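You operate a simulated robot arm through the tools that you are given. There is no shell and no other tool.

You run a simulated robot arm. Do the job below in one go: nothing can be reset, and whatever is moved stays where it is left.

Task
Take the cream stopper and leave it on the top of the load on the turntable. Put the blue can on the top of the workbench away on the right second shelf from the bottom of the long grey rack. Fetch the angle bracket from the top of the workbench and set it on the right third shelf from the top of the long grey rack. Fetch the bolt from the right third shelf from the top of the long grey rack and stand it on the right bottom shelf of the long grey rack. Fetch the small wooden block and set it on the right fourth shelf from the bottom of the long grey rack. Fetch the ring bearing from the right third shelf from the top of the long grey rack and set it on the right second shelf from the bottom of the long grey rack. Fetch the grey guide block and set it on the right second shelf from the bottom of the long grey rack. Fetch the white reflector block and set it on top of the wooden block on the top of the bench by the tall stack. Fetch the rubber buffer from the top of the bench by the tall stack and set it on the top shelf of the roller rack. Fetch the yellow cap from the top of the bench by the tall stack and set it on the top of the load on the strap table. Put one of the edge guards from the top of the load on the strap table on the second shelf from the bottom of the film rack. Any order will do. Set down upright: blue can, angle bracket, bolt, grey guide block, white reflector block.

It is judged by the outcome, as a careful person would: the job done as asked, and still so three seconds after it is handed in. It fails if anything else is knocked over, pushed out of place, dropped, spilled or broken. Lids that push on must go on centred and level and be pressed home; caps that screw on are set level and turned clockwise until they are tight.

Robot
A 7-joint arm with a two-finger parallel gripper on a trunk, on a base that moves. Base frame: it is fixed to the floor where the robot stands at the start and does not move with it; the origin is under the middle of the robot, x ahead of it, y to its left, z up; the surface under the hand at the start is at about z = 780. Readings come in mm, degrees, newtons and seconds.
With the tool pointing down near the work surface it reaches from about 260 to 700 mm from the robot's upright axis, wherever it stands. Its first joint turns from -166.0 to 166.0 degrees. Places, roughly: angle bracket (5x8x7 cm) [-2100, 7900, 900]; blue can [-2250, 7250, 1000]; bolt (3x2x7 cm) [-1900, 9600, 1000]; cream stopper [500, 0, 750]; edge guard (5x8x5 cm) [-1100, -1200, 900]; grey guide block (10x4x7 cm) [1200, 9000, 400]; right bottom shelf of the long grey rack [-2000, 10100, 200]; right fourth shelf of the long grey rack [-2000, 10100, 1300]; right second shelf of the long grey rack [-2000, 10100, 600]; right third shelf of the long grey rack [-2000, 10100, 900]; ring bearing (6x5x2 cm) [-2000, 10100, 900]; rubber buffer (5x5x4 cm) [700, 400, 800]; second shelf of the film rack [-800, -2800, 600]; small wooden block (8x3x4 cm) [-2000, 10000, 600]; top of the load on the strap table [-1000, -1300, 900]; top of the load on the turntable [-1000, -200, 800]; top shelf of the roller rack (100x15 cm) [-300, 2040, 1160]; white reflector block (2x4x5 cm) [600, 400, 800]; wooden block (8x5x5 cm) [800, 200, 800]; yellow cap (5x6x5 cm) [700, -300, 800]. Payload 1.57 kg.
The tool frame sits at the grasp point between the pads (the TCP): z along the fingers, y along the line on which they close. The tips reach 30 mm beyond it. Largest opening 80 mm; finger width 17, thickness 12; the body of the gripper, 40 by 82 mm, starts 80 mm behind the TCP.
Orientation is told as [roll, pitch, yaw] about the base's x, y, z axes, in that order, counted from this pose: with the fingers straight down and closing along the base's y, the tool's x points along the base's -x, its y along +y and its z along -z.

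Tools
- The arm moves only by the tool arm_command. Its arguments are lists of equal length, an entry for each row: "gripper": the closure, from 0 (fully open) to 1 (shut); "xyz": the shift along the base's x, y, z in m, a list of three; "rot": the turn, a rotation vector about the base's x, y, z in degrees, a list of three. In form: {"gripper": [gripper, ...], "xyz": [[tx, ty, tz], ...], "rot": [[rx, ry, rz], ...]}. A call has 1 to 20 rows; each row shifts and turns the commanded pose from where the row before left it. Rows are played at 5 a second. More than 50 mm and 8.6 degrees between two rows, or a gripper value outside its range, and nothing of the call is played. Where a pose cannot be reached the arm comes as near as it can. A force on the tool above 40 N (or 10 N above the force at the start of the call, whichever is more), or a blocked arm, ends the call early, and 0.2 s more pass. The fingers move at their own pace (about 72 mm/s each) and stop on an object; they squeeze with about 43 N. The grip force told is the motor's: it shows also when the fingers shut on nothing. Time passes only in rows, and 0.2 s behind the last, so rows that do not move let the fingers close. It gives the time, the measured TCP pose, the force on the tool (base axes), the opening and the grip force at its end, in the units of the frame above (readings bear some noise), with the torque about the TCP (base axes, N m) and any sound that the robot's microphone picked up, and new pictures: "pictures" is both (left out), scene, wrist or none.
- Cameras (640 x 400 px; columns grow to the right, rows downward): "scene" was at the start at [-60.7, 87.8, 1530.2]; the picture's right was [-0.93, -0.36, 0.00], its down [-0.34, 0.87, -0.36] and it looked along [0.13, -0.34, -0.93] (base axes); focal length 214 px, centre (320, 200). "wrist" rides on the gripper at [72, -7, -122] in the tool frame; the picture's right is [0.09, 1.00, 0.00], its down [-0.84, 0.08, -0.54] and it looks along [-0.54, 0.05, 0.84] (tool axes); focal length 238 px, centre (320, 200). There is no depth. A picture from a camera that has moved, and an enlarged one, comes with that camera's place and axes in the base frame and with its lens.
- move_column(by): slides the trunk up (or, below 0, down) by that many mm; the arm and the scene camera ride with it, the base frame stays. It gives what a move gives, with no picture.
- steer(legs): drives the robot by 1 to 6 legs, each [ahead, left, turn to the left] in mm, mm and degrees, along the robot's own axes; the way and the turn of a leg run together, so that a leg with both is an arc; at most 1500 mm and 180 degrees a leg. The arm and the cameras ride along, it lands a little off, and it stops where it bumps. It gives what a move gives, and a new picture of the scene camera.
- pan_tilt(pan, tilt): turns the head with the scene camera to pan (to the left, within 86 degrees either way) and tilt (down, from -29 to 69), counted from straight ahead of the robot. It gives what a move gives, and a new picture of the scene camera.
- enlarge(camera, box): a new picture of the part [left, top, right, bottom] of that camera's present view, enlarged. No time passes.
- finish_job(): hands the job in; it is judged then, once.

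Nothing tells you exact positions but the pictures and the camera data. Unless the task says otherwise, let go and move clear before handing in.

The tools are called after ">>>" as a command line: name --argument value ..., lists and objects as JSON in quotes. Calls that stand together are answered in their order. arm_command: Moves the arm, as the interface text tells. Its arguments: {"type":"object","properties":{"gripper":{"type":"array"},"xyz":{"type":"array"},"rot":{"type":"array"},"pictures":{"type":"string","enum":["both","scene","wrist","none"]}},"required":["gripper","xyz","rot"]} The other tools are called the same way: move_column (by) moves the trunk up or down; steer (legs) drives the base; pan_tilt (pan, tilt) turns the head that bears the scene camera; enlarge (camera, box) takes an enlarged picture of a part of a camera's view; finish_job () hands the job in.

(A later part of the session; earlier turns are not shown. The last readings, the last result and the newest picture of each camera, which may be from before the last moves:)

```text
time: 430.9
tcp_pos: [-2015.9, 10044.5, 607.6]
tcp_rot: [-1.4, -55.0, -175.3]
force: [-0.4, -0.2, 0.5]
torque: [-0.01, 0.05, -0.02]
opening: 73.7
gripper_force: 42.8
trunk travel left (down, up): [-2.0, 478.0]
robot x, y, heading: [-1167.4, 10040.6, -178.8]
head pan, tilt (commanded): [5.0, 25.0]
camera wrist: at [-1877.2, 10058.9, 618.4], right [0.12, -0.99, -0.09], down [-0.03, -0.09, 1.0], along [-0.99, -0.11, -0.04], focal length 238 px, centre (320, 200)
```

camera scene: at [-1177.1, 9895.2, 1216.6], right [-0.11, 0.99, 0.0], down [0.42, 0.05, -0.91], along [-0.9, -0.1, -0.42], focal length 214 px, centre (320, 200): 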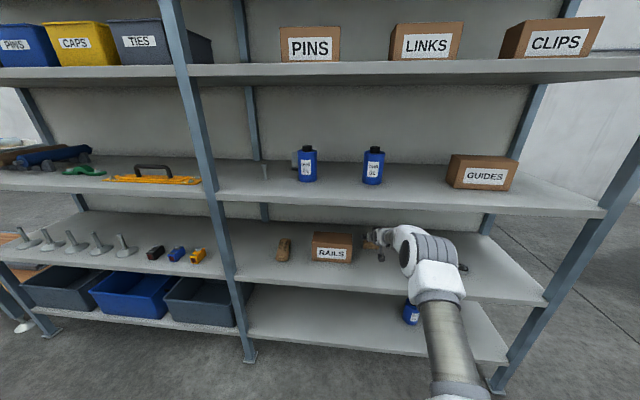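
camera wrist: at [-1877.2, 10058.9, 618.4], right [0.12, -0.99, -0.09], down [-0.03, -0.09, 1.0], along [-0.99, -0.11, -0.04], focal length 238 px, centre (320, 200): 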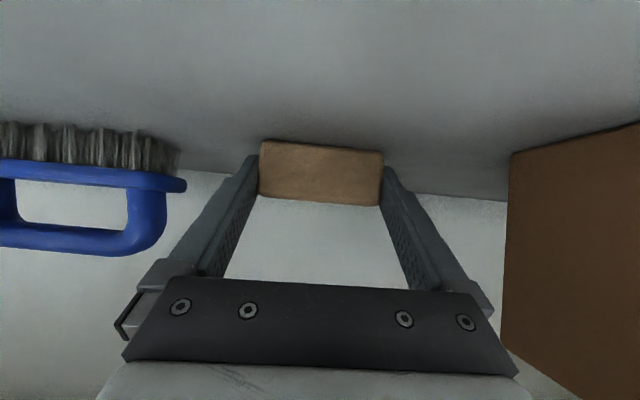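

Gripped at 73.7 mm. Lifting and backing straight out.

>>> arm_command --gripper '[1, 1, 1, 1]' --xyz '[[0, 0, 0.01], [0, 0, 0.015], [0, 0, 0.012], [0, 0, 0]]' --rot '[[0, 0, 0], [0, 0, 0], [0, 0, 0], [0, 0, 0]]' --pictures "wrist"

>>> steer --legs '[[-330, 0, 0]]'

```text
time: 431.9
tcp_pos: [-2015.9, 10043.3, 644.3]
tcp_rot: [-1.3, -55.0, -175.3]
force: [-0.1, 0.6, -0.5]
torque: [0.02, -0.03, 0.02]
opening: 73.9
gripper_force: 42.8
trunk travel left (down, up): [-2.0, 478.0]
robot x, y, heading: [-1167.2, 10045.3, -178.9]
head pan, tilt (commanded): [5.0, 25.0]
camera wrist: at [-1877.0, 10058.8, 655.5], right [0.12, -0.99, -0.09], down [-0.03, -0.09, 1.0], along [-0.99, -0.11, -0.04], focal length 238 px, centre (320, 200)
```

wrist: 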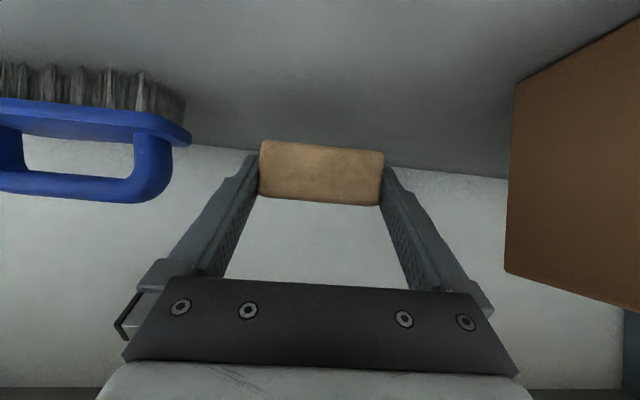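

```text
time: 434.7
tcp_pos: [-1680.8, 10053.9, 644.8]
tcp_rot: [-1.3, -55.0, -175.5]
force: [0.2, 0.4, -0.3]
torque: [0.01, 0.01, 0.01]
opening: 73.8
gripper_force: 42.7
trunk travel left (down, up): [-2.0, 478.0]
robot x, y, heading: [-835.9, 10045.5, -179.1]
head pan, tilt (commanded): [5.0, 25.0]
camera scene: at [-843.1, 9901.8, 1216.6], right [-0.1, 0.99, 0.0], down [0.42, 0.04, -0.91], along [-0.9, -0.1, -0.42], focal length 214 px, centre (320, 200)
```

scene: 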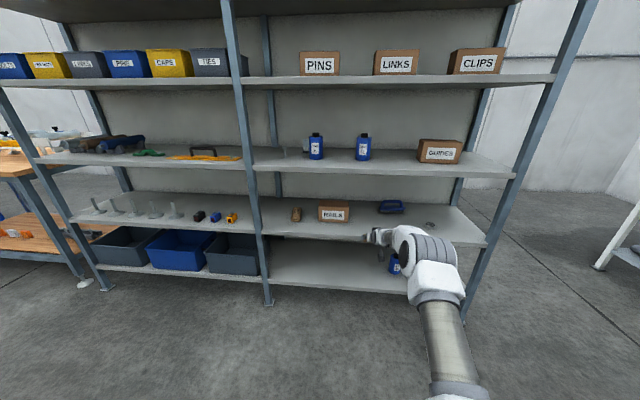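

The block is out. I'll retract the arm, raise the trunk fully and lift the hand above the fourth shelf (≈1300 mm).

>>> arm_command --gripper '[1, 1, 1, 1, 1, 1]' --xyz '[[0.045, 0, 0], [0.045, 0, 0], [0.045, 0, 0], [0.045, 0, 0], [0.045, 0, 0], [0, 0, 0]]' --rot '[[0, 0, 0], [0, 0, 0], [0, 0, 0], [0, 0, 0], [0, 0, 0], [0, 0, 0]]' --pictures "none"

>>> move_column --by 478

>>> arm_command --gripper '[1, 1, 1, 1, 1, 1, 1]' --xyz '[[0, 0, 0.045], [0, 0, 0.045], [0, 0, 0.045], [0, 0, 0.045], [0, 0, 0.045], [0, 0, 0.025], [0, 0, 0]]' --rot '[[0, 0, 0], [0, 0, 0], [0, 0, 0], [0, 0, 0], [0, 0, 0], [0, 0, 0], [0, 0, 0]]' --pictures "none"

>>> steer --legs '[[0, -220, -0.9], [180, 0, 0]]'

```text
time: 436.1
tcp_pos: [-1455.8, 10051.1, 647.2]
tcp_rot: [-1.3, -55.0, -175.5]
force: [-0.3, -0.1, -0.6]
torque: [-0.03, 0.0, 0.0]
opening: 74.3
gripper_force: 43.4
trunk travel left (down, up): [-2.0, 478.0]
robot x, y, heading: [-831.4, 10047.4, -178.9]
head pan, tilt (commanded): [5.0, 25.0]
```

```text
refused: 478 is not a number from -400 to 400
```

```text
time: 437.7
tcp_pos: [-1453.1, 10055.1, 895.7]
tcp_rot: [-1.3, -55.0, -175.6]
force: [-0.2, -0.3, -0.7]
torque: [-0.02, 0.05, 0.0]
opening: 74.0
gripper_force: 42.8
trunk travel left (down, up): [-2.0, 478.0]
robot x, y, heading: [-829.7, 10048.7, -178.9]
head pan, tilt (commanded): [5.0, 25.0]
```

```text
time: 441.4
tcp_pos: [-1641.4, 10283.8, 895.4]
tcp_rot: [-1.2, -54.9, -176.3]
force: [-0.2, 0.1, -0.8]
torque: [-0.01, -0.01, 0.0]
opening: 73.8
gripper_force: 42.4
trunk travel left (down, up): [-2.0, 478.0]
robot x, y, heading: [-1017.5, 10268.0, -179.8]
head pan, tilt (commanded): [5.0, 25.0]
camera scene: at [-1031.7, 10121.9, 1216.6], right [-0.09, 1.0, 0.0], down [0.42, 0.04, -0.91], along [-0.9, -0.08, -0.42], focal length 214 px, centre (320, 200)
```

scene: 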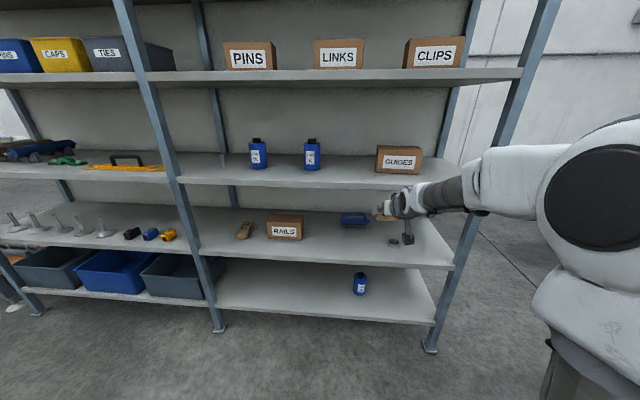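

The column move was limited to 400 mm, so I'll raise it in two moves; the hand is still safely outside the rack.

>>> move_column --by 400

>>> move_column --by 78

>>> arm_command --gripper '[1, 1]' --xyz '[[0, 0, 0.01], [0, 0, 0]]' --rot '[[0, 0, 0], [0, 0, 0]]' --pictures "both"

```text
time: 445.2
tcp_pos: [-1642.0, 10283.2, 1295.4]
tcp_rot: [-1.3, -54.9, -176.3]
force: [0.8, -0.5, -0.3]
torque: [0.01, -0.02, -0.01]
opening: 73.8
gripper_force: 42.9
trunk travel left (down, up): [-402.0, 78.0]
robot x, y, heading: [-1019.9, 10269.6, -179.9]
head pan, tilt (commanded): [5.0, 25.0]
```

```text
time: 446.4
tcp_pos: [-1640.4, 10284.5, 1373.1]
tcp_rot: [-1.3, -55.1, -176.3]
force: [0.0, -0.7, -0.7]
torque: [0.0, -0.01, 0.0]
opening: 73.7
gripper_force: 42.6
trunk travel left (down, up): [-480.0, 0.0]
robot x, y, heading: [-1017.6, 10269.9, -179.6]
head pan, tilt (commanded): [5.0, 25.0]
```

```text
time: 446.9
tcp_pos: [-1641.4, 10283.4, 1382.5]
tcp_rot: [-1.3, -55.0, -176.3]
force: [0.6, -0.5, -0.4]
torque: [0.01, 0.03, -0.03]
opening: 73.8
gripper_force: 42.7
trunk travel left (down, up): [-480.0, 0.0]
robot x, y, heading: [-1017.6, 10272.9, -179.7]
head pan, tilt (commanded): [5.0, 25.0]
camera scene: at [-1031.8, 10122.0, 1694.6], right [-0.09, 1.0, 0.0], down [0.42, 0.04, -0.91], along [-0.9, -0.08, -0.42], focal length 214 px, centre (320, 200)
camera wrist: at [-1501.8, 10296.0, 1394.2], right [0.1, -0.99, -0.09], down [-0.03, -0.09, 1.0], along [-0.99, -0.09, -0.04], focal length 238 px, centre (320, 200)
```

scene: 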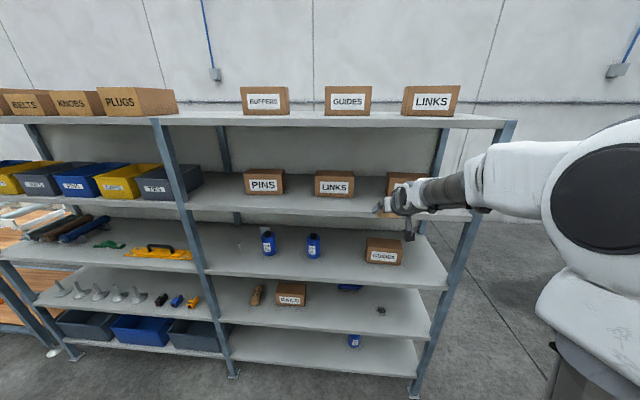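
wrist: 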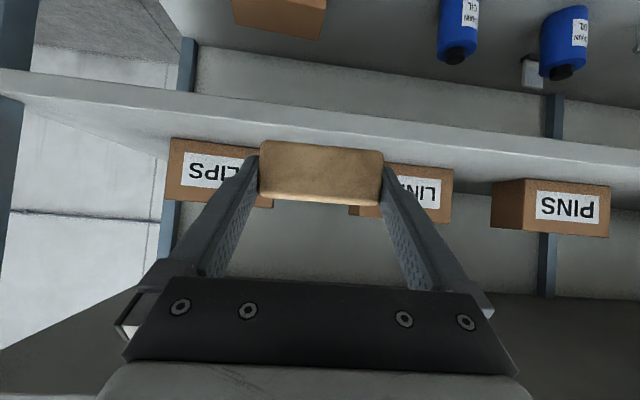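

The gap between the CLIPS and LINKS boxes is straight ahead. Driving in 190 mm.

>>> steer --legs '[[190, 0, 0]]'

>>> arm_command --gripper '[1, 1]' --xyz '[[0, 0, -0.02], [0, 0, 0]]' --rot '[[0, 0, 0], [0, 0, 0]]' --pictures "wrist"

```text
time: 448.8
tcp_pos: [-1825.5, 10283.8, 1383.7]
tcp_rot: [-1.4, -55.0, -176.3]
force: [0.4, 0.3, 0.6]
torque: [0.01, 0.03, -0.01]
opening: 74.0
gripper_force: 43.0
trunk travel left (down, up): [-480.0, 0.0]
robot x, y, heading: [-1199.8, 10268.3, -179.9]
head pan, tilt (commanded): [5.0, 25.0]
camera scene: at [-1216.5, 10121.3, 1694.6], right [-0.09, 1.0, 0.0], down [0.42, 0.04, -0.91], along [-0.9, -0.08, -0.42], focal length 214 px, centre (320, 200)
```

scene: 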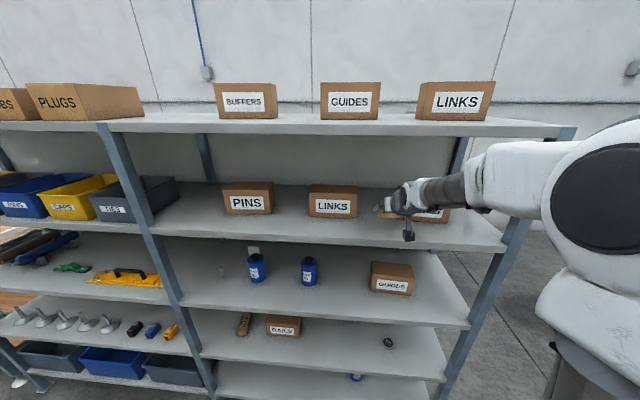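

```text
time: 449.4
tcp_pos: [-1824.3, 10283.0, 1363.8]
tcp_rot: [-1.3, -55.0, -176.3]
force: [-0.3, 0.1, -0.2]
torque: [0.0, 0.0, 0.0]
opening: 73.7
gripper_force: 43.8
trunk travel left (down, up): [-480.0, 0.0]
robot x, y, heading: [-1205.4, 10273.4, -179.8]
head pan, tilt (commanded): [5.0, 25.0]
camera wrist: at [-1685.9, 10295.3, 1374.5], right [0.1, -0.99, -0.09], down [-0.03, -0.09, 1.0], along [-0.99, -0.09, -0.04], focal length 238 px, centre (320, 200)
```

wrist: 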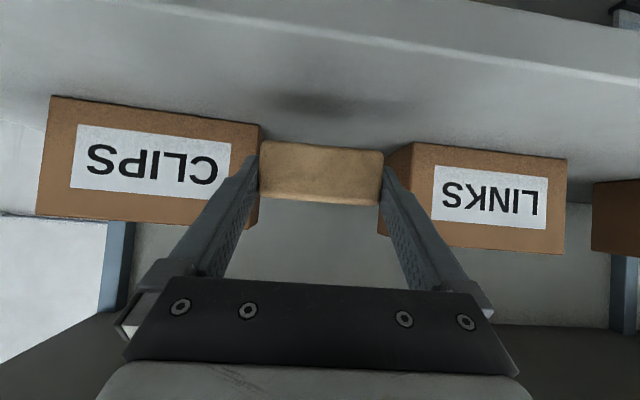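

The block is above the shelf between the boxes. Moving 20 mm deeper and lowering.

>>> arm_command --gripper '[1, 1, 1, 1]' --xyz '[[-0.02, 0, 0], [0, 0, -0.012], [0, 0, -0.01], [0, 0, 0]]' --rot '[[0, 0, 0], [0, 0, 0], [0, 0, 0], [0, 0, 0]]' --pictures "none"

>>> arm_command --gripper '[1, 1, 1]' --xyz '[[0, 0, -0.003], [0, 0, -0.003], [0, 0, 0]]' --rot '[[0, 0, 0], [0, 0, 0], [0, 0, 0]]' --pictures "wrist"

```text
time: 450.4
tcp_pos: [-1845.3, 10283.7, 1342.1]
tcp_rot: [-1.3, -55.0, -176.2]
force: [0.6, -0.4, -0.3]
torque: [0.01, 0.02, 0.01]
opening: 73.9
gripper_force: 43.7
trunk travel left (down, up): [-480.0, 0.0]
robot x, y, heading: [-1202.3, 10271.9, -179.7]
head pan, tilt (commanded): [5.0, 25.0]
```

```text
time: 451.2
tcp_pos: [-1844.5, 10284.2, 1335.5]
tcp_rot: [-1.3, -55.0, -176.3]
force: [0.3, 0.3, -0.6]
torque: [-0.01, -0.02, 0.0]
opening: 73.9
gripper_force: 43.1
trunk travel left (down, up): [-480.0, 0.0]
robot x, y, heading: [-1202.3, 10266.7, -179.8]
head pan, tilt (commanded): [5.0, 25.0]
camera wrist: at [-1705.4, 10295.7, 1346.7], right [0.1, -0.99, -0.09], down [-0.03, -0.09, 1.0], along [-0.99, -0.09, -0.04], focal length 238 px, centre (320, 200)
```

wrist: 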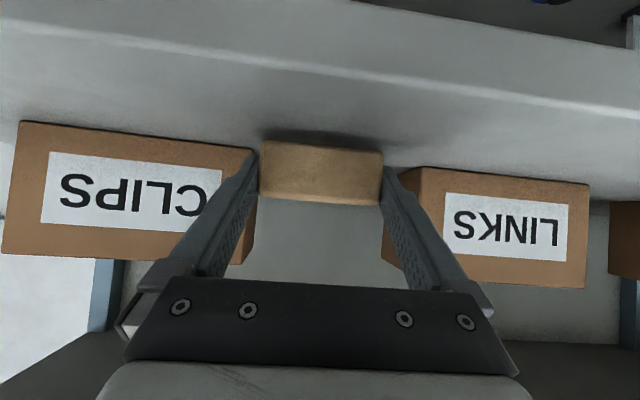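

>>> arm_command --gripper '[1, 1, 1]' --xyz '[[0, 0, -0.002], [0, 0, -0.002], [0, 0, 0]]' --rot '[[0, 0, 0], [0, 0, 0], [0, 0, 0]]' --pictures "none"

```text
time: 452.0
tcp_pos: [-1845.6, 10283.5, 1331.5]
tcp_rot: [-1.3, -55.0, -176.2]
force: [0.6, 0.1, -0.5]
torque: [-0.01, -0.02, 0.01]
opening: 73.9
gripper_force: 43.0
trunk travel left (down, up): [-480.0, 0.0]
robot x, y, heading: [-1207.7, 10269.2, -179.9]
head pan, tilt (commanded): [5.0, 25.0]
```

>>> arm_command --gripper '[1, 1, 1]' --xyz '[[0, 0, -0.002], [0, 0, -0.001], [0, 0, 0]]' --rot '[[0, 0, 0], [0, 0, 0], [0, 0, 0]]' --pictures "none"

```text
time: 452.8
tcp_pos: [-1845.9, 10283.7, 1328.1]
tcp_rot: [-1.3, -54.9, -176.2]
force: [0.2, 0.1, -0.9]
torque: [0.02, 0.02, 0.0]
opening: 74.0
gripper_force: 43.1
trunk travel left (down, up): [-480.0, 0.0]
robot x, y, heading: [-1202.7, 10270.1, -179.9]
head pan, tilt (commanded): [5.0, 25.0]
```

>>> arm_command --gripper '[1, 1, 1]' --xyz '[[0, 0, -0.002], [0, 0, -0.001], [0, 0, 0]]' --rot '[[0, 0, 0], [0, 0, 0], [0, 0, 0]]' --pictures "wrist"

```text
time: 453.6
tcp_pos: [-1845.2, 10282.4, 1327.8]
tcp_rot: [-1.3, -55.3, -176.4]
force: [-2.0, 1.7, 10.3]
torque: [-0.37, 0.09, -0.07]
opening: 73.7
gripper_force: 43.0
trunk travel left (down, up): [-480.0, 0.0]
robot x, y, heading: [-1204.8, 10272.0, -179.8]
head pan, tilt (commanded): [5.0, 25.0]
camera wrist: at [-1706.0, 10295.4, 1337.8], right [0.1, -0.99, -0.09], down [-0.03, -0.09, 1.0], along [-0.99, -0.09, -0.04], focal length 238 px, centre (320, 200)
```

wrist: 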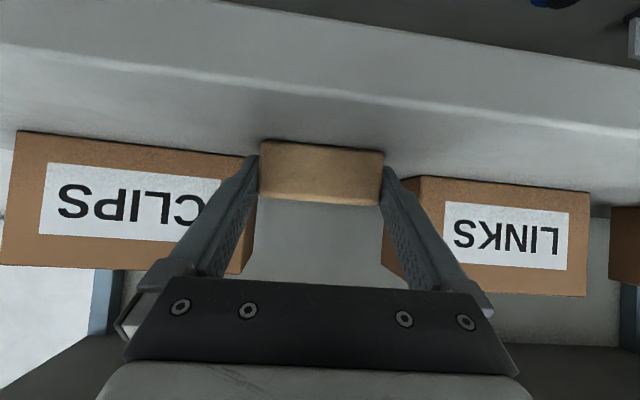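

Contact on the fourth shelf (≈1297). Opening fully, rising and withdrawing.

>>> arm_command --gripper '[1, 0.5, 0, 0, 0, 0, 0, 0, 0]' --xyz '[[0, 0, 0.001], [0, 0, 0], [0, 0, 0], [0, 0, 0], [0, 0, 0.015], [0, 0, 0.02], [0, 0, 0.02], [0.03, 0, 0], [0.03, 0, 0]]' --rot '[[0, 0, 0], [0, 0, 0], [0, 0, 0], [0, 0, 0], [0, 0, 0], [0, 0, 0], [0, 0, 0], [0, 0, 0], [0, 0, 0]]' --pictures "wrist"

```text
time: 455.6
tcp_pos: [-1785.3, 10282.5, 1381.8]
tcp_rot: [-1.4, -55.0, -176.3]
force: [0.8, -0.1, 0.3]
torque: [-0.01, 0.02, -0.05]
opening: 80.3
gripper_force: 0.2
trunk travel left (down, up): [-480.0, 0.0]
robot x, y, heading: [-1205.3, 10270.6, -179.8]
head pan, tilt (commanded): [5.0, 25.0]
camera wrist: at [-1646.6, 10295.0, 1392.5], right [0.1, -0.99, -0.09], down [-0.03, -0.09, 1.0], along [-0.99, -0.1, -0.04], focal length 238 px, centre (320, 200)
```

wrist: 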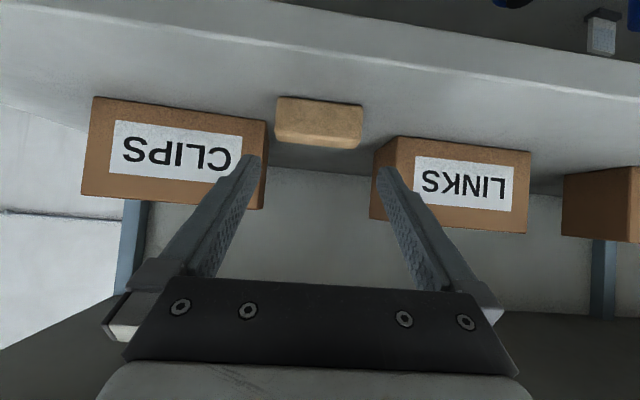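

The block is on the fourth shelf. Next the bolt on the third shelf: back out, straighten the yaw, lower the trunk, and move left to y≈9600.

>>> steer --legs '[[-220, 0, 0]]'

>>> move_column --by -380

>>> steer --legs '[[0, 675, 0]]'

>>> arm_command --gripper '[0, 0]' --xyz '[[0, 0, 0], [0, 0, 0]]' --rot '[[-0.75, 0, -2.6], [0, 0, 0]]' --pictures "both"

```text
time: 457.6
tcp_pos: [-1564.4, 10286.5, 1381.2]
tcp_rot: [-1.3, -54.9, -176.7]
force: [0.3, 0.7, 0.0]
torque: [0.01, -0.01, 0.0]
opening: 80.0
gripper_force: 0.0
trunk travel left (down, up): [-480.0, 0.0]
robot x, y, heading: [-981.8, 10271.5, 179.9]
head pan, tilt (commanded): [5.0, 25.0]
camera scene: at [-995.2, 10121.5, 1694.6], right [-0.08, 1.0, 0.0], down [0.42, 0.04, -0.91], along [-0.9, -0.08, -0.42], focal length 214 px, centre (320, 200)
```

scene: 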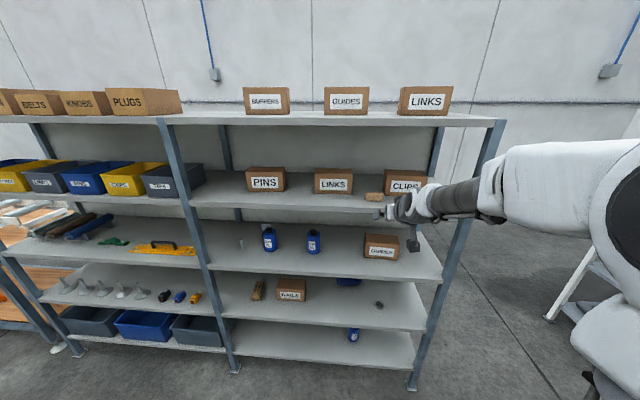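

```text
time: 461.3
tcp_pos: [-1564.7, 10287.2, 1001.7]
tcp_rot: [-1.4, -54.9, -176.7]
force: [-0.1, 0.1, 0.5]
torque: [0.0, -0.02, 0.03]
opening: 79.9
gripper_force: 0.0
trunk travel left (down, up): [-100.0, 380.0]
robot x, y, heading: [-981.8, 10270.5, 180.0]
head pan, tilt (commanded): [5.0, 25.0]
```

```text
time: 466.8
tcp_pos: [-1567.7, 9615.4, 1001.8]
tcp_rot: [-1.3, -55.0, -176.8]
force: [0.4, 0.6, 0.0]
torque: [0.02, 0.0, 0.02]
opening: 80.1
gripper_force: 0.1
trunk travel left (down, up): [-100.0, 380.0]
robot x, y, heading: [-985.9, 9593.8, 179.6]
head pan, tilt (commanded): [5.0, 25.0]
camera scene: at [-998.1, 9449.1, 1314.6], right [-0.08, 1.0, 0.0], down [0.42, 0.04, -0.91], along [-0.9, -0.07, -0.42], focal length 214 px, centre (320, 200)
```

scene: 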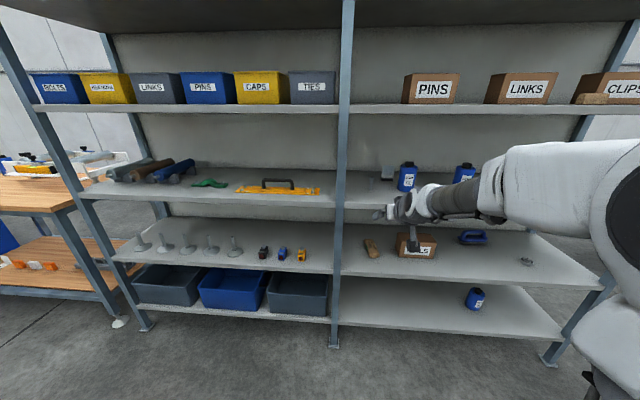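

```text
time: 467.4
tcp_pos: [-1566.7, 9616.2, 1002.3]
tcp_rot: [0.0, -54.9, 179.7]
force: [0.0, -0.1, 0.1]
torque: [0.0, 0.01, 0.0]
opening: 80.2
gripper_force: 0.1
trunk travel left (down, up): [-100.0, 380.0]
robot x, y, heading: [-984.0, 9594.1, 179.5]
head pan, tilt (commanded): [5.0, 25.0]
camera scene: at [-998.1, 9449.1, 1314.6], right [-0.08, 1.0, 0.0], down [0.42, 0.04, -0.91], along [-0.9, -0.07, -0.42], focal length 214 px, centre (320, 200)
camera wrist: at [-1427.6, 9619.9, 1011.9], right [0.05, -1.0, -0.08], down [-0.04, -0.08, 1.0], along [-1.0, -0.04, -0.04], focal length 238 px, centre (320, 200)
```

scene: 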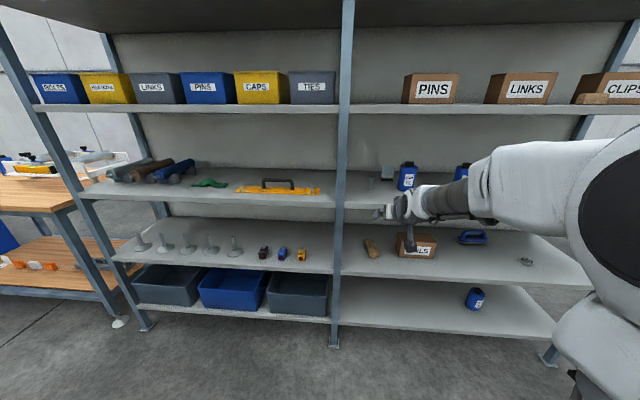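
wrist: 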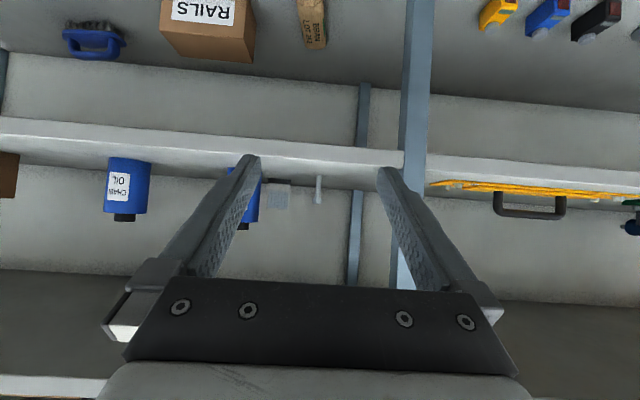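

The bolt is dead ahead at the centre. Zooming in.

>>> enlarge --camera "wrist" --box '[260, 140, 400, 230]'

```text
4.44 times, centred on (330, 185) of wrist
camera zoom: at [-1427.6, 9619.9, 1011.9], right [0.05, -1.0, -0.08], down [-0.04, -0.08, 1.0], along [-1.0, -0.04, -0.04], focal length 1059 px, centre (276, 267)
```

zoom: 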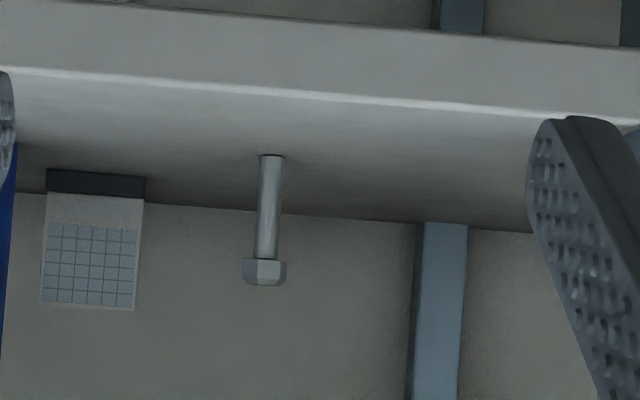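

The bolt stands head-up at about (−1934, 9606), ~62 mm tall with a 12 mm shaft. Lowering to grip height and driving closer.

>>> arm_command --gripper '[0, 0]' --xyz '[[0, 0, -0.02], [0, 0, 0]]' --rot '[[0, 0, 0], [0, 0, 0]]' --pictures "none"

>>> steer --legs '[[280, 10, 0.4]]'

>>> arm_command --gripper '[0]' --xyz '[[0, 0, 0]]' --rot '[[0, 0, 0]]' --pictures "wrist"

>>> enlarge --camera "wrist" --box '[230, 100, 410, 220]'

```text
time: 468.0
tcp_pos: [-1565.7, 9615.3, 982.8]
tcp_rot: [0.0, -55.0, 179.5]
force: [0.8, 0.4, -0.7]
torque: [-0.06, 0.03, 0.0]
opening: 79.8
gripper_force: 0.0
trunk travel left (down, up): [-100.0, 380.0]
robot x, y, heading: [-984.7, 9598.7, 179.4]
head pan, tilt (commanded): [5.0, 25.0]
```

```text
time: 470.4
tcp_pos: [-1845.2, 9600.8, 981.7]
tcp_rot: [0.0, -55.0, -179.9]
force: [0.3, 0.3, -0.1]
torque: [0.03, -0.01, 0.02]
opening: 80.2
gripper_force: 0.1
trunk travel left (down, up): [-100.0, 380.0]
robot x, y, heading: [-1258.7, 9584.5, -179.8]
head pan, tilt (commanded): [5.0, 25.0]
camera scene: at [-1274.7, 9438.8, 1314.6], right [-0.09, 1.0, 0.0], down [0.42, 0.04, -0.91], along [-0.9, -0.08, -0.42], focal length 214 px, centre (320, 200)
```

scene: 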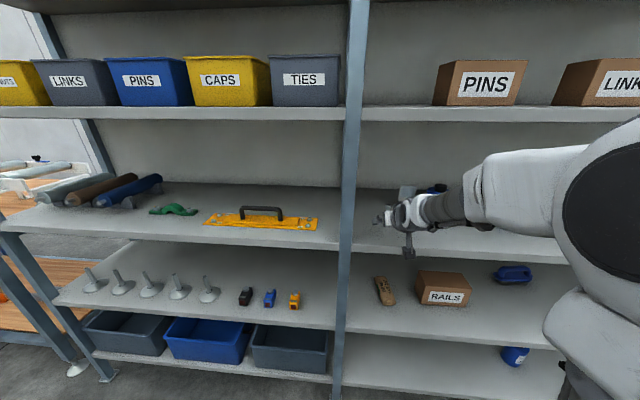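

```text
time: 470.8
tcp_pos: [-1844.9, 9600.3, 982.0]
tcp_rot: [0.0, -55.0, -179.9]
force: [0.1, 0.2, -0.4]
torque: [0.01, -0.03, 0.0]
opening: 80.1
gripper_force: 0.1
trunk travel left (down, up): [-100.0, 380.0]
robot x, y, heading: [-1262.3, 9584.4, -179.9]
head pan, tilt (commanded): [5.0, 25.0]
camera wrist: at [-1705.3, 9606.0, 992.6], right [0.05, -1.0, -0.08], down [-0.04, -0.08, 1.0], along [-1.0, -0.05, -0.04], focal length 238 px, centre (320, 200)
```

wrist: 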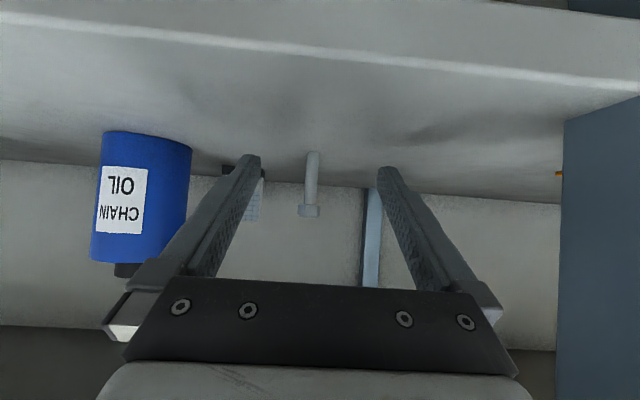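

```text
3.33 times, centred on (320, 160) of wrist
camera zoom: at [-1705.3, 9606.0, 992.6], right [0.05, -1.0, -0.08], down [-0.04, -0.08, 1.0], along [-1.0, -0.05, -0.04], focal length 794 px, centre (320, 333)
```

zoom: 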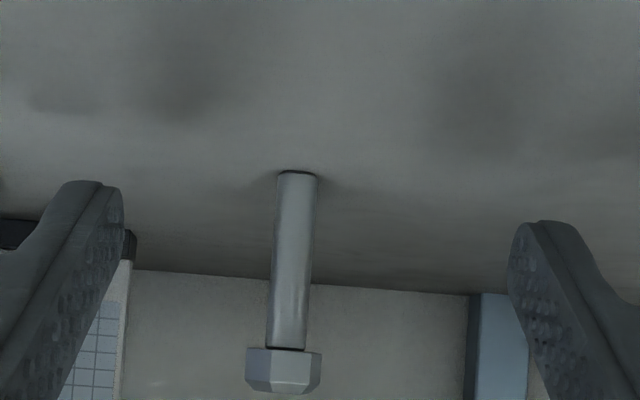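

The bolt is at (−1932, 9605). Moving the open fingers forward around its shaft.

>>> arm_command --gripper '[0, 0, 0, 0]' --xyz '[[-0.03, 0.003, -0.002], [-0.03, 0.0015, -0.002], [-0.015, 0, 0], [0, 0, 0]]' --rot '[[0, 0, 0], [0, 0, 0], [0, 0, 0], [0, 0, 0]]' --pictures "wrist"

```text
time: 471.8
tcp_pos: [-1919.8, 9605.5, 977.0]
tcp_rot: [0.0, -54.9, -179.9]
force: [0.8, 0.1, 0.9]
torque: [0.01, -0.06, 0.02]
opening: 80.3
gripper_force: 0.0
trunk travel left (down, up): [-100.0, 380.0]
robot x, y, heading: [-1265.2, 9590.4, -179.8]
head pan, tilt (commanded): [5.0, 25.0]
camera wrist: at [-1780.7, 9611.2, 987.3], right [0.05, -1.0, -0.08], down [-0.04, -0.08, 1.0], along [-1.0, -0.05, -0.04], focal length 238 px, centre (320, 200)
```

wrist: 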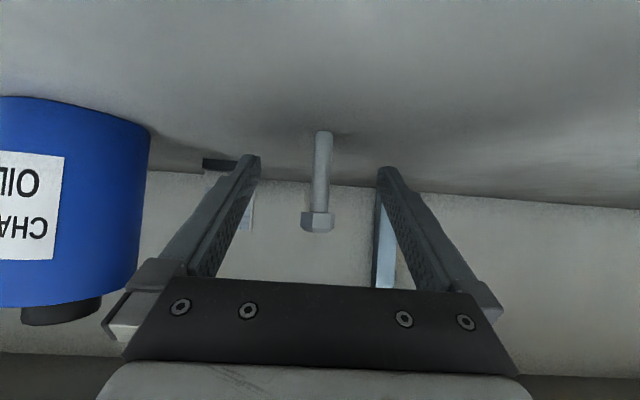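

The shaft is centred between the pads. Closing.

>>> arm_command --gripper '[0.4, 0.7, 1, 1, 1, 1]' --xyz '[[0, 0.0005, 0], [0, 0, 0], [0, 0, 0], [0, 0, 0], [0, 0, 0], [0, 0, 0]]' --rot '[[0, 0, 0], [0, 0, 0], [0, 0, 0], [0, 0, 0], [0, 0, 0], [0, 0, 0]]' --pictures "wrist"

>>> enlarge --camera "wrist" --box '[230, 100, 410, 240]'

```text
time: 473.2
tcp_pos: [-1920.4, 9606.0, 977.0]
tcp_rot: [0.0, -55.0, -179.8]
force: [0.4, -1.2, 0.4]
torque: [0.0, -0.01, 0.0]
opening: 9.6
gripper_force: 27.2
trunk travel left (down, up): [-100.0, 380.0]
robot x, y, heading: [-1265.7, 9585.5, -179.9]
head pan, tilt (commanded): [5.0, 25.0]
camera wrist: at [-1780.4, 9611.4, 988.0], right [0.05, -1.0, -0.08], down [-0.04, -0.08, 1.0], along [-1.0, -0.05, -0.04], focal length 238 px, centre (320, 200)
```

wrist: 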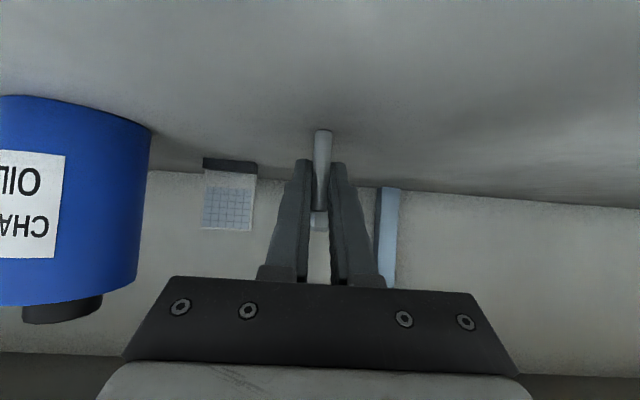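

```text
2.86 times, centred on (320, 170) of wrist
camera zoom: at [-1780.4, 9611.4, 988.0], right [0.05, -1.0, -0.08], down [-0.04, -0.08, 1.0], along [-1.0, -0.05, -0.04], focal length 681 px, centre (320, 286)
```

zoom: 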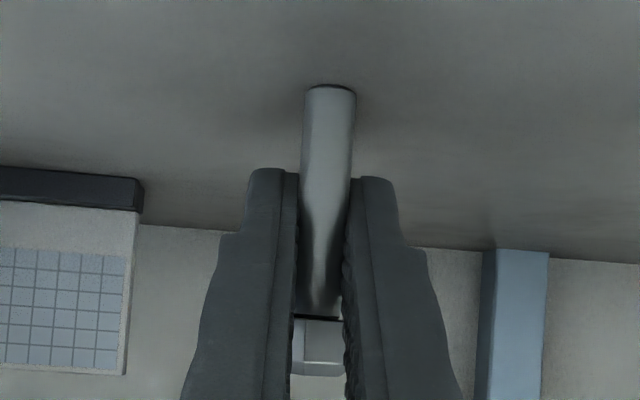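

Gripped upright. Lifting and backing out.

>>> arm_command --gripper '[1, 1, 1, 1, 1]' --xyz '[[0, 0, 0], [0, 0, 0.01], [0, 0, 0.015], [0, 0, 0.015], [0, 0, 0]]' --rot '[[0, 0, 0], [0, 0, 0], [0, 0, 0], [0, 0, 0], [0, 0, 0]]' --pictures "wrist"

>>> steer --legs '[[-350, 0, 0]]'

>>> move_column --by -98

```text
time: 474.4
tcp_pos: [-1919.7, 9604.7, 1018.1]
tcp_rot: [0.0, -55.0, -179.8]
force: [-0.1, -0.3, -0.1]
torque: [0.04, 0.0, 0.04]
opening: 9.8
gripper_force: 27.6
trunk travel left (down, up): [-100.0, 380.0]
robot x, y, heading: [-1263.6, 9584.6, -179.6]
head pan, tilt (commanded): [5.0, 25.0]
camera wrist: at [-1779.6, 9611.4, 1028.1], right [0.05, -1.0, -0.08], down [-0.04, -0.08, 1.0], along [-1.0, -0.05, -0.04], focal length 238 px, centre (320, 200)
```

wrist: 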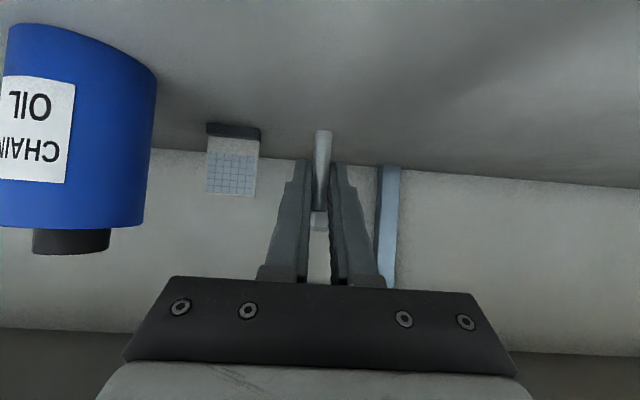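

```text
time: 477.3
tcp_pos: [-1569.1, 9606.5, 1017.1]
tcp_rot: [0.0, -54.9, -179.9]
force: [0.7, 0.5, -0.4]
torque: [0.02, -0.02, 0.0]
opening: 9.8
gripper_force: 28.2
trunk travel left (down, up): [-100.0, 380.0]
robot x, y, heading: [-915.0, 9586.6, -179.4]
head pan, tilt (commanded): [5.0, 25.0]
camera scene: at [-926.0, 9440.8, 1314.6], right [-0.09, 1.0, 0.0], down [0.42, 0.04, -0.91], along [-0.9, -0.08, -0.42], focal length 214 px, centre (320, 200)
```

scene: 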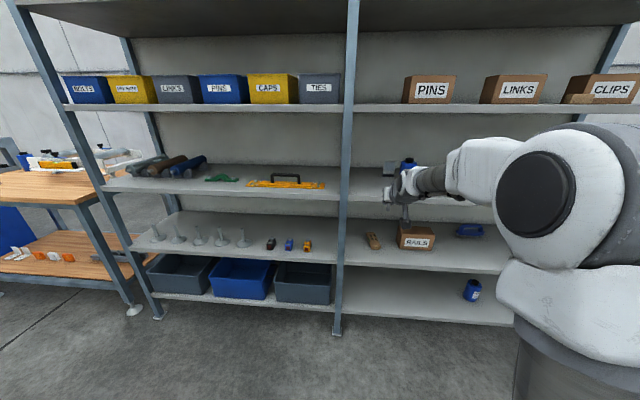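

```text
time: 478.6
tcp_pos: [-1569.7, 9607.6, 919.5]
tcp_rot: [0.0, -55.0, -179.7]
force: [-0.1, -0.3, -0.7]
torque: [0.0, -0.02, -0.04]
opening: 9.7
gripper_force: 27.7
trunk travel left (down, up): [-2.0, 478.0]
robot x, y, heading: [-913.3, 9586.0, -179.9]
head pan, tilt (commanded): [5.0, 25.0]
```

Trunk is at its lowest. Now lowering the hand in front of the rack toward the bottom shelf (z≈215).

>>> arm_command --gripper '[1, 1, 1, 1, 1, 1, 1, 1, 1]' --xyz '[[0.015, 0, -0.045], [0.015, 0, -0.045], [0.015, 0, -0.045], [0.015, 0, -0.045], [0.015, 0, -0.045], [0.01, 0, -0.045], [0.01, 0, -0.045], [0.01, 0, -0.045], [0, 0, 0]]' --rot '[[0, 0, 0], [0, 0, 0], [0, 0, 0], [0, 0, 0], [0, 0, 0], [0, 0, 0], [0, 0, 0], [0, 0, 0], [0, 0, 0]]' --pictures "scene"

```text
time: 480.6
tcp_pos: [-1464.1, 9607.4, 558.2]
tcp_rot: [0.0, -54.9, -179.7]
force: [0.4, 1.0, -0.9]
torque: [0.0, 0.01, 0.02]
opening: 9.5
gripper_force: 27.7
trunk travel left (down, up): [-2.0, 478.0]
robot x, y, heading: [-912.4, 9591.8, -179.6]
head pan, tilt (commanded): [5.0, 25.0]
camera scene: at [-926.0, 9440.8, 1216.6], right [-0.09, 1.0, 0.0], down [0.42, 0.04, -0.91], along [-0.9, -0.08, -0.42], focal length 214 px, centre (320, 200)
```

scene: 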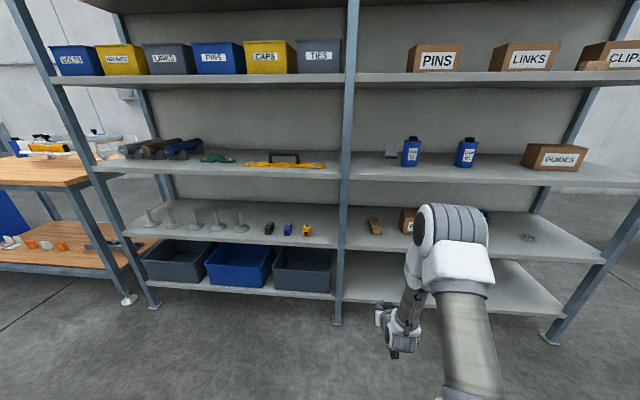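

>>> arm_command --gripper '[1, 1, 1, 1, 1, 1, 1]' --xyz '[[0, 0, -0.045], [0, 0, -0.045], [0, 0, -0.045], [0, 0, -0.045], [0, 0, -0.045], [0, 0, -0.03], [0, 0, 0]]' --rot '[[0, 0, 0], [0, 0, 0], [0, 0, 0], [0, 0, 0], [0, 0, 0], [0, 0, 0], [0, 0, 0]]' --pictures "both"

```text
time: 482.2
tcp_pos: [-1465.3, 9607.2, 304.3]
tcp_rot: [0.0, -54.9, -179.8]
force: [0.3, -0.4, -0.8]
torque: [0.01, 0.01, -0.02]
opening: 9.5
gripper_force: 28.0
trunk travel left (down, up): [-2.0, 478.0]
robot x, y, heading: [-916.7, 9585.7, -179.6]
head pan, tilt (commanded): [5.0, 25.0]
camera scene: at [-926.0, 9440.8, 1216.6], right [-0.09, 1.0, 0.0], down [0.42, 0.04, -0.91], along [-0.9, -0.08, -0.42], focal length 214 px, centre (320, 200)
camera wrist: at [-1325.0, 9612.5, 315.5], right [0.06, -1.0, -0.08], down [-0.04, -0.08, 1.0], along [-1.0, -0.05, -0.04], focal length 238 px, centre (320, 200)
```

scene: 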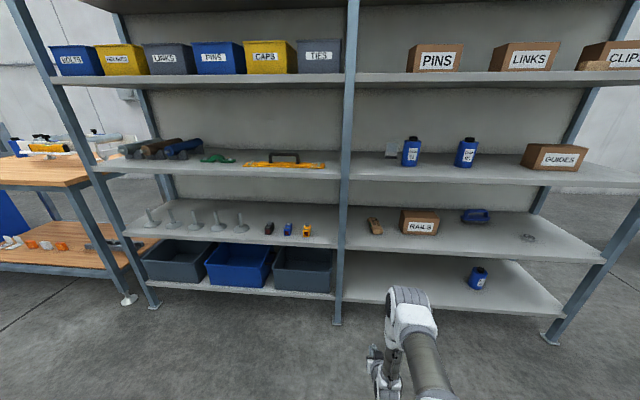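
wrist: 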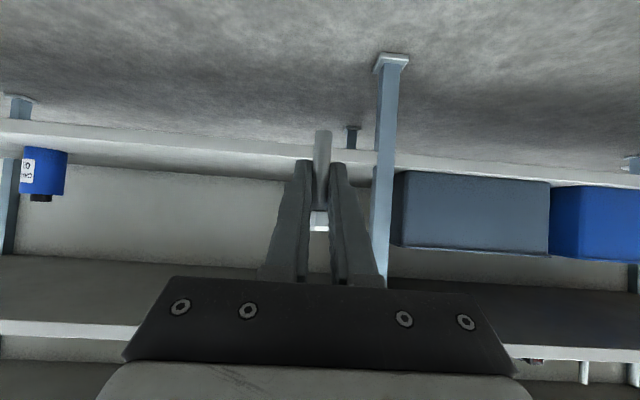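

The hand is at bottom-shelf height. I'll shift right 250 mm and drive in so the bolt is over the shelf.

>>> steer --legs '[[0, -250, -0.3], [370, 0, 0]]'

>>> arm_command --gripper '[1]' --xyz '[[0, 0, 0]]' --rot '[[0, 0, 0]]' --pictures "wrist"

```text
time: 487.2
tcp_pos: [-1832.7, 9850.6, 305.1]
tcp_rot: [0.0, -55.0, -180.1]
force: [-0.2, 0.0, -0.5]
torque: [0.03, -0.01, -0.06]
opening: 9.6
gripper_force: 27.8
trunk travel left (down, up): [-2.0, 478.0]
robot x, y, heading: [-1279.6, 9830.4, -179.8]
head pan, tilt (commanded): [5.0, 25.0]
camera scene: at [-1294.4, 9683.0, 1216.6], right [-0.09, 1.0, 0.0], down [0.42, 0.04, -0.91], along [-0.9, -0.08, -0.42], focal length 214 px, centre (320, 200)
```

scene: 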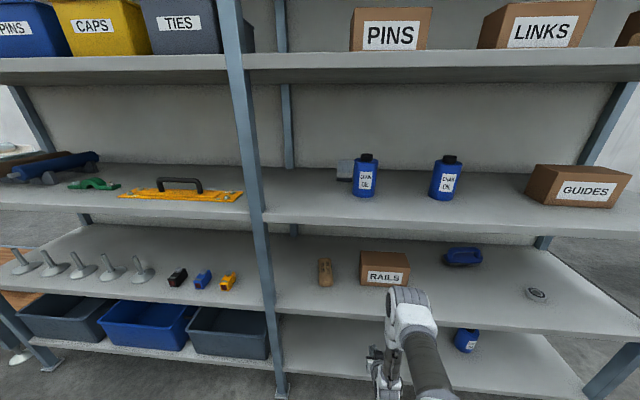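

```text
time: 487.6
tcp_pos: [-1832.6, 9849.5, 305.3]
tcp_rot: [0.0, -55.0, -179.9]
force: [0.6, 0.2, -0.9]
torque: [0.04, -0.01, 0.0]
opening: 9.9
gripper_force: 27.5
trunk travel left (down, up): [-2.0, 478.0]
robot x, y, heading: [-1281.6, 9830.3, -179.9]
head pan, tilt (commanded): [5.0, 25.0]
camera wrist: at [-1692.9, 9855.5, 315.8], right [0.05, -1.0, -0.08], down [-0.04, -0.08, 1.0], along [-1.0, -0.05, -0.04], focal length 238 px, centre (320, 200)
```

wrist: 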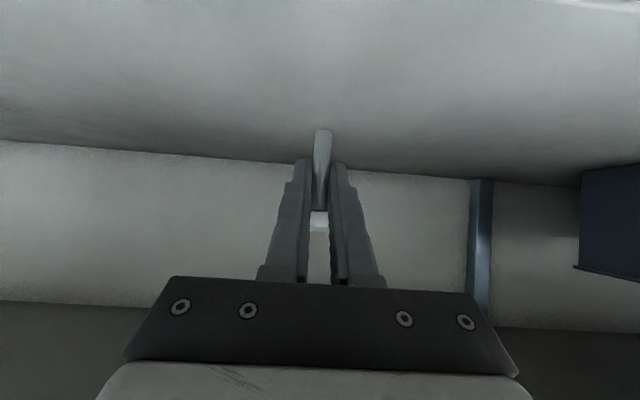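

Moving 40 mm deeper and lowering toward the bottom shelf.

>>> arm_command --gripper '[1, 1, 1, 1, 1]' --xyz '[[-0.02, 0, 0], [-0.02, 0, 0], [0, 0, -0.015], [0, 0, -0.015], [0, 0, 0]]' --rot '[[0, 0, 0], [0, 0, 0], [0, 0, 0], [0, 0, 0], [0, 0, 0]]' --pictures "wrist"

>>> enlarge --camera "wrist" --box '[230, 80, 410, 220]'

```text
time: 488.8
tcp_pos: [-1871.5, 9848.4, 274.2]
tcp_rot: [0.2, -55.0, -179.9]
force: [-0.1, 0.2, -0.4]
torque: [0.0, -0.01, -0.01]
opening: 10.0
gripper_force: 28.3
trunk travel left (down, up): [-2.0, 478.0]
robot x, y, heading: [-1279.4, 9833.6, -179.8]
head pan, tilt (commanded): [5.0, 25.0]
camera wrist: at [-1733.0, 9855.5, 284.9], right [0.05, -1.0, -0.08], down [-0.04, -0.08, 1.0], along [-1.0, -0.05, -0.04], focal length 238 px, centre (320, 200)
```

wrist: 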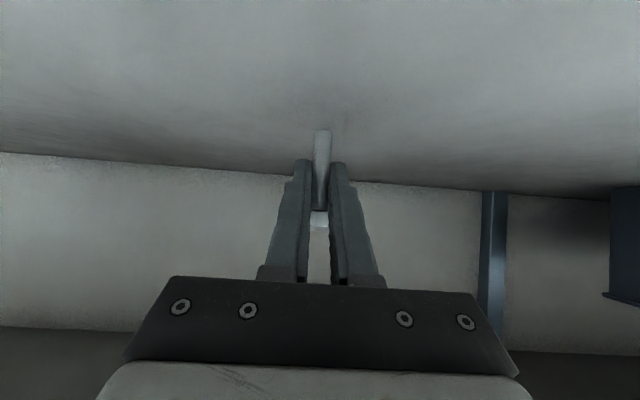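

```text
2.86 times, centred on (320, 150) of wrist
camera zoom: at [-1733.0, 9855.5, 284.9], right [0.05, -1.0, -0.08], down [-0.04, -0.08, 1.0], along [-1.0, -0.05, -0.04], focal length 681 px, centre (320, 343)
```

zoom: 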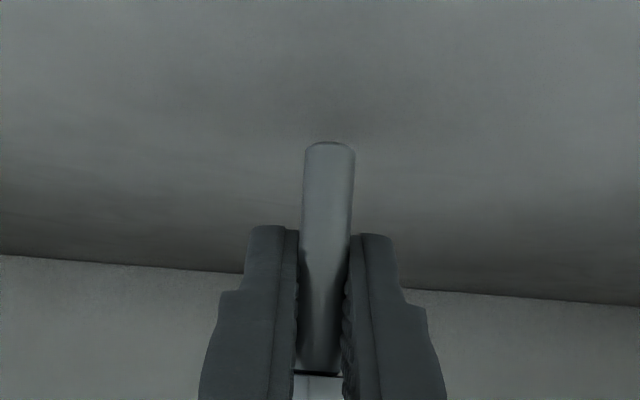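

>>> arm_command --gripper '[1, 1, 1]' --xyz '[[0, 0, -0.006], [0, 0, -0.004], [0, 0, 0]]' --rot '[[0, 0, 0], [0, 0, 0], [0, 0, 0]]' --pictures "none"

>>> arm_command --gripper '[1, 1, 1]' --xyz '[[0, 0, -0.002], [0, 0, -0.002], [0, 0, 0]]' --rot '[[0, 0, 0], [0, 0, 0], [0, 0, 0]]' --pictures "none"

```text
time: 489.6
tcp_pos: [-1872.8, 9849.3, 263.4]
tcp_rot: [0.0, -55.0, -179.9]
force: [-0.4, -0.4, -1.1]
torque: [0.04, -0.02, -0.02]
opening: 9.8
gripper_force: 27.9
trunk travel left (down, up): [-2.0, 478.0]
robot x, y, heading: [-1283.4, 9837.6, -180.0]
head pan, tilt (commanded): [5.0, 25.0]
```

```text
time: 490.4
tcp_pos: [-1872.7, 9849.6, 261.9]
tcp_rot: [0.0, -55.1, -179.9]
force: [0.0, -0.2, -1.3]
torque: [-0.01, -0.01, -0.05]
opening: 9.5
gripper_force: 27.9
trunk travel left (down, up): [-2.0, 478.0]
robot x, y, heading: [-1282.0, 9832.5, -179.9]
head pan, tilt (commanded): [5.0, 25.0]
```

>>> arm_command --gripper '[1, 1, 1]' --xyz '[[0, 0, -0.002], [0, 0, -0.001], [0, 0, 0]]' --rot '[[0, 0, 0], [0, 0, 0], [0, 0, 0]]' --pictures "wrist"

```text
time: 491.2
tcp_pos: [-1873.2, 9849.4, 256.7]
tcp_rot: [0.0, -55.0, -180.0]
force: [-0.1, 0.7, -0.4]
torque: [-0.03, 0.05, 0.01]
opening: 9.6
gripper_force: 27.9
trunk travel left (down, up): [-2.0, 478.0]
robot x, y, heading: [-1283.4, 9828.7, -179.9]
head pan, tilt (commanded): [5.0, 25.0]
camera wrist: at [-1733.4, 9855.5, 268.4], right [0.05, -1.0, -0.08], down [-0.04, -0.08, 1.0], along [-1.0, -0.05, -0.04], focal length 238 px, centre (320, 200)
```

wrist: 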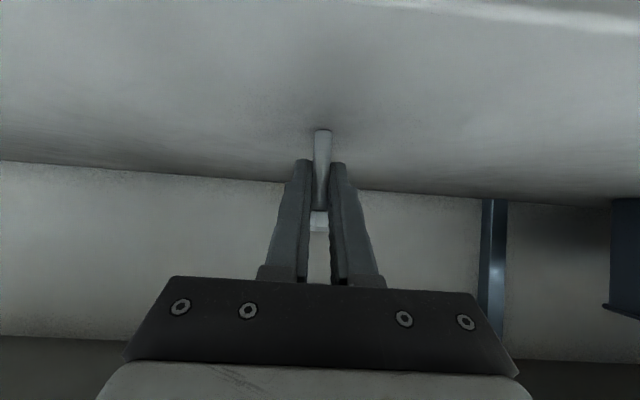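

>>> arm_command --gripper '[1, 1, 1]' --xyz '[[0, 0, -0.002], [0, 0, -0.001], [0, 0, 0]]' --rot '[[0, 0, 0], [0, 0, 0], [0, 0, 0]]' --pictures "none"

```text
time: 492.0
tcp_pos: [-1875.4, 9849.5, 257.4]
tcp_rot: [0.1, -55.3, -180.0]
force: [4.4, 0.5, 17.5]
torque: [0.01, 0.01, -0.03]
opening: 9.6
gripper_force: 28.2
trunk travel left (down, up): [-2.0, 478.0]
robot x, y, heading: [-1284.3, 9831.0, -179.8]
head pan, tilt (commanded): [5.0, 25.0]
```

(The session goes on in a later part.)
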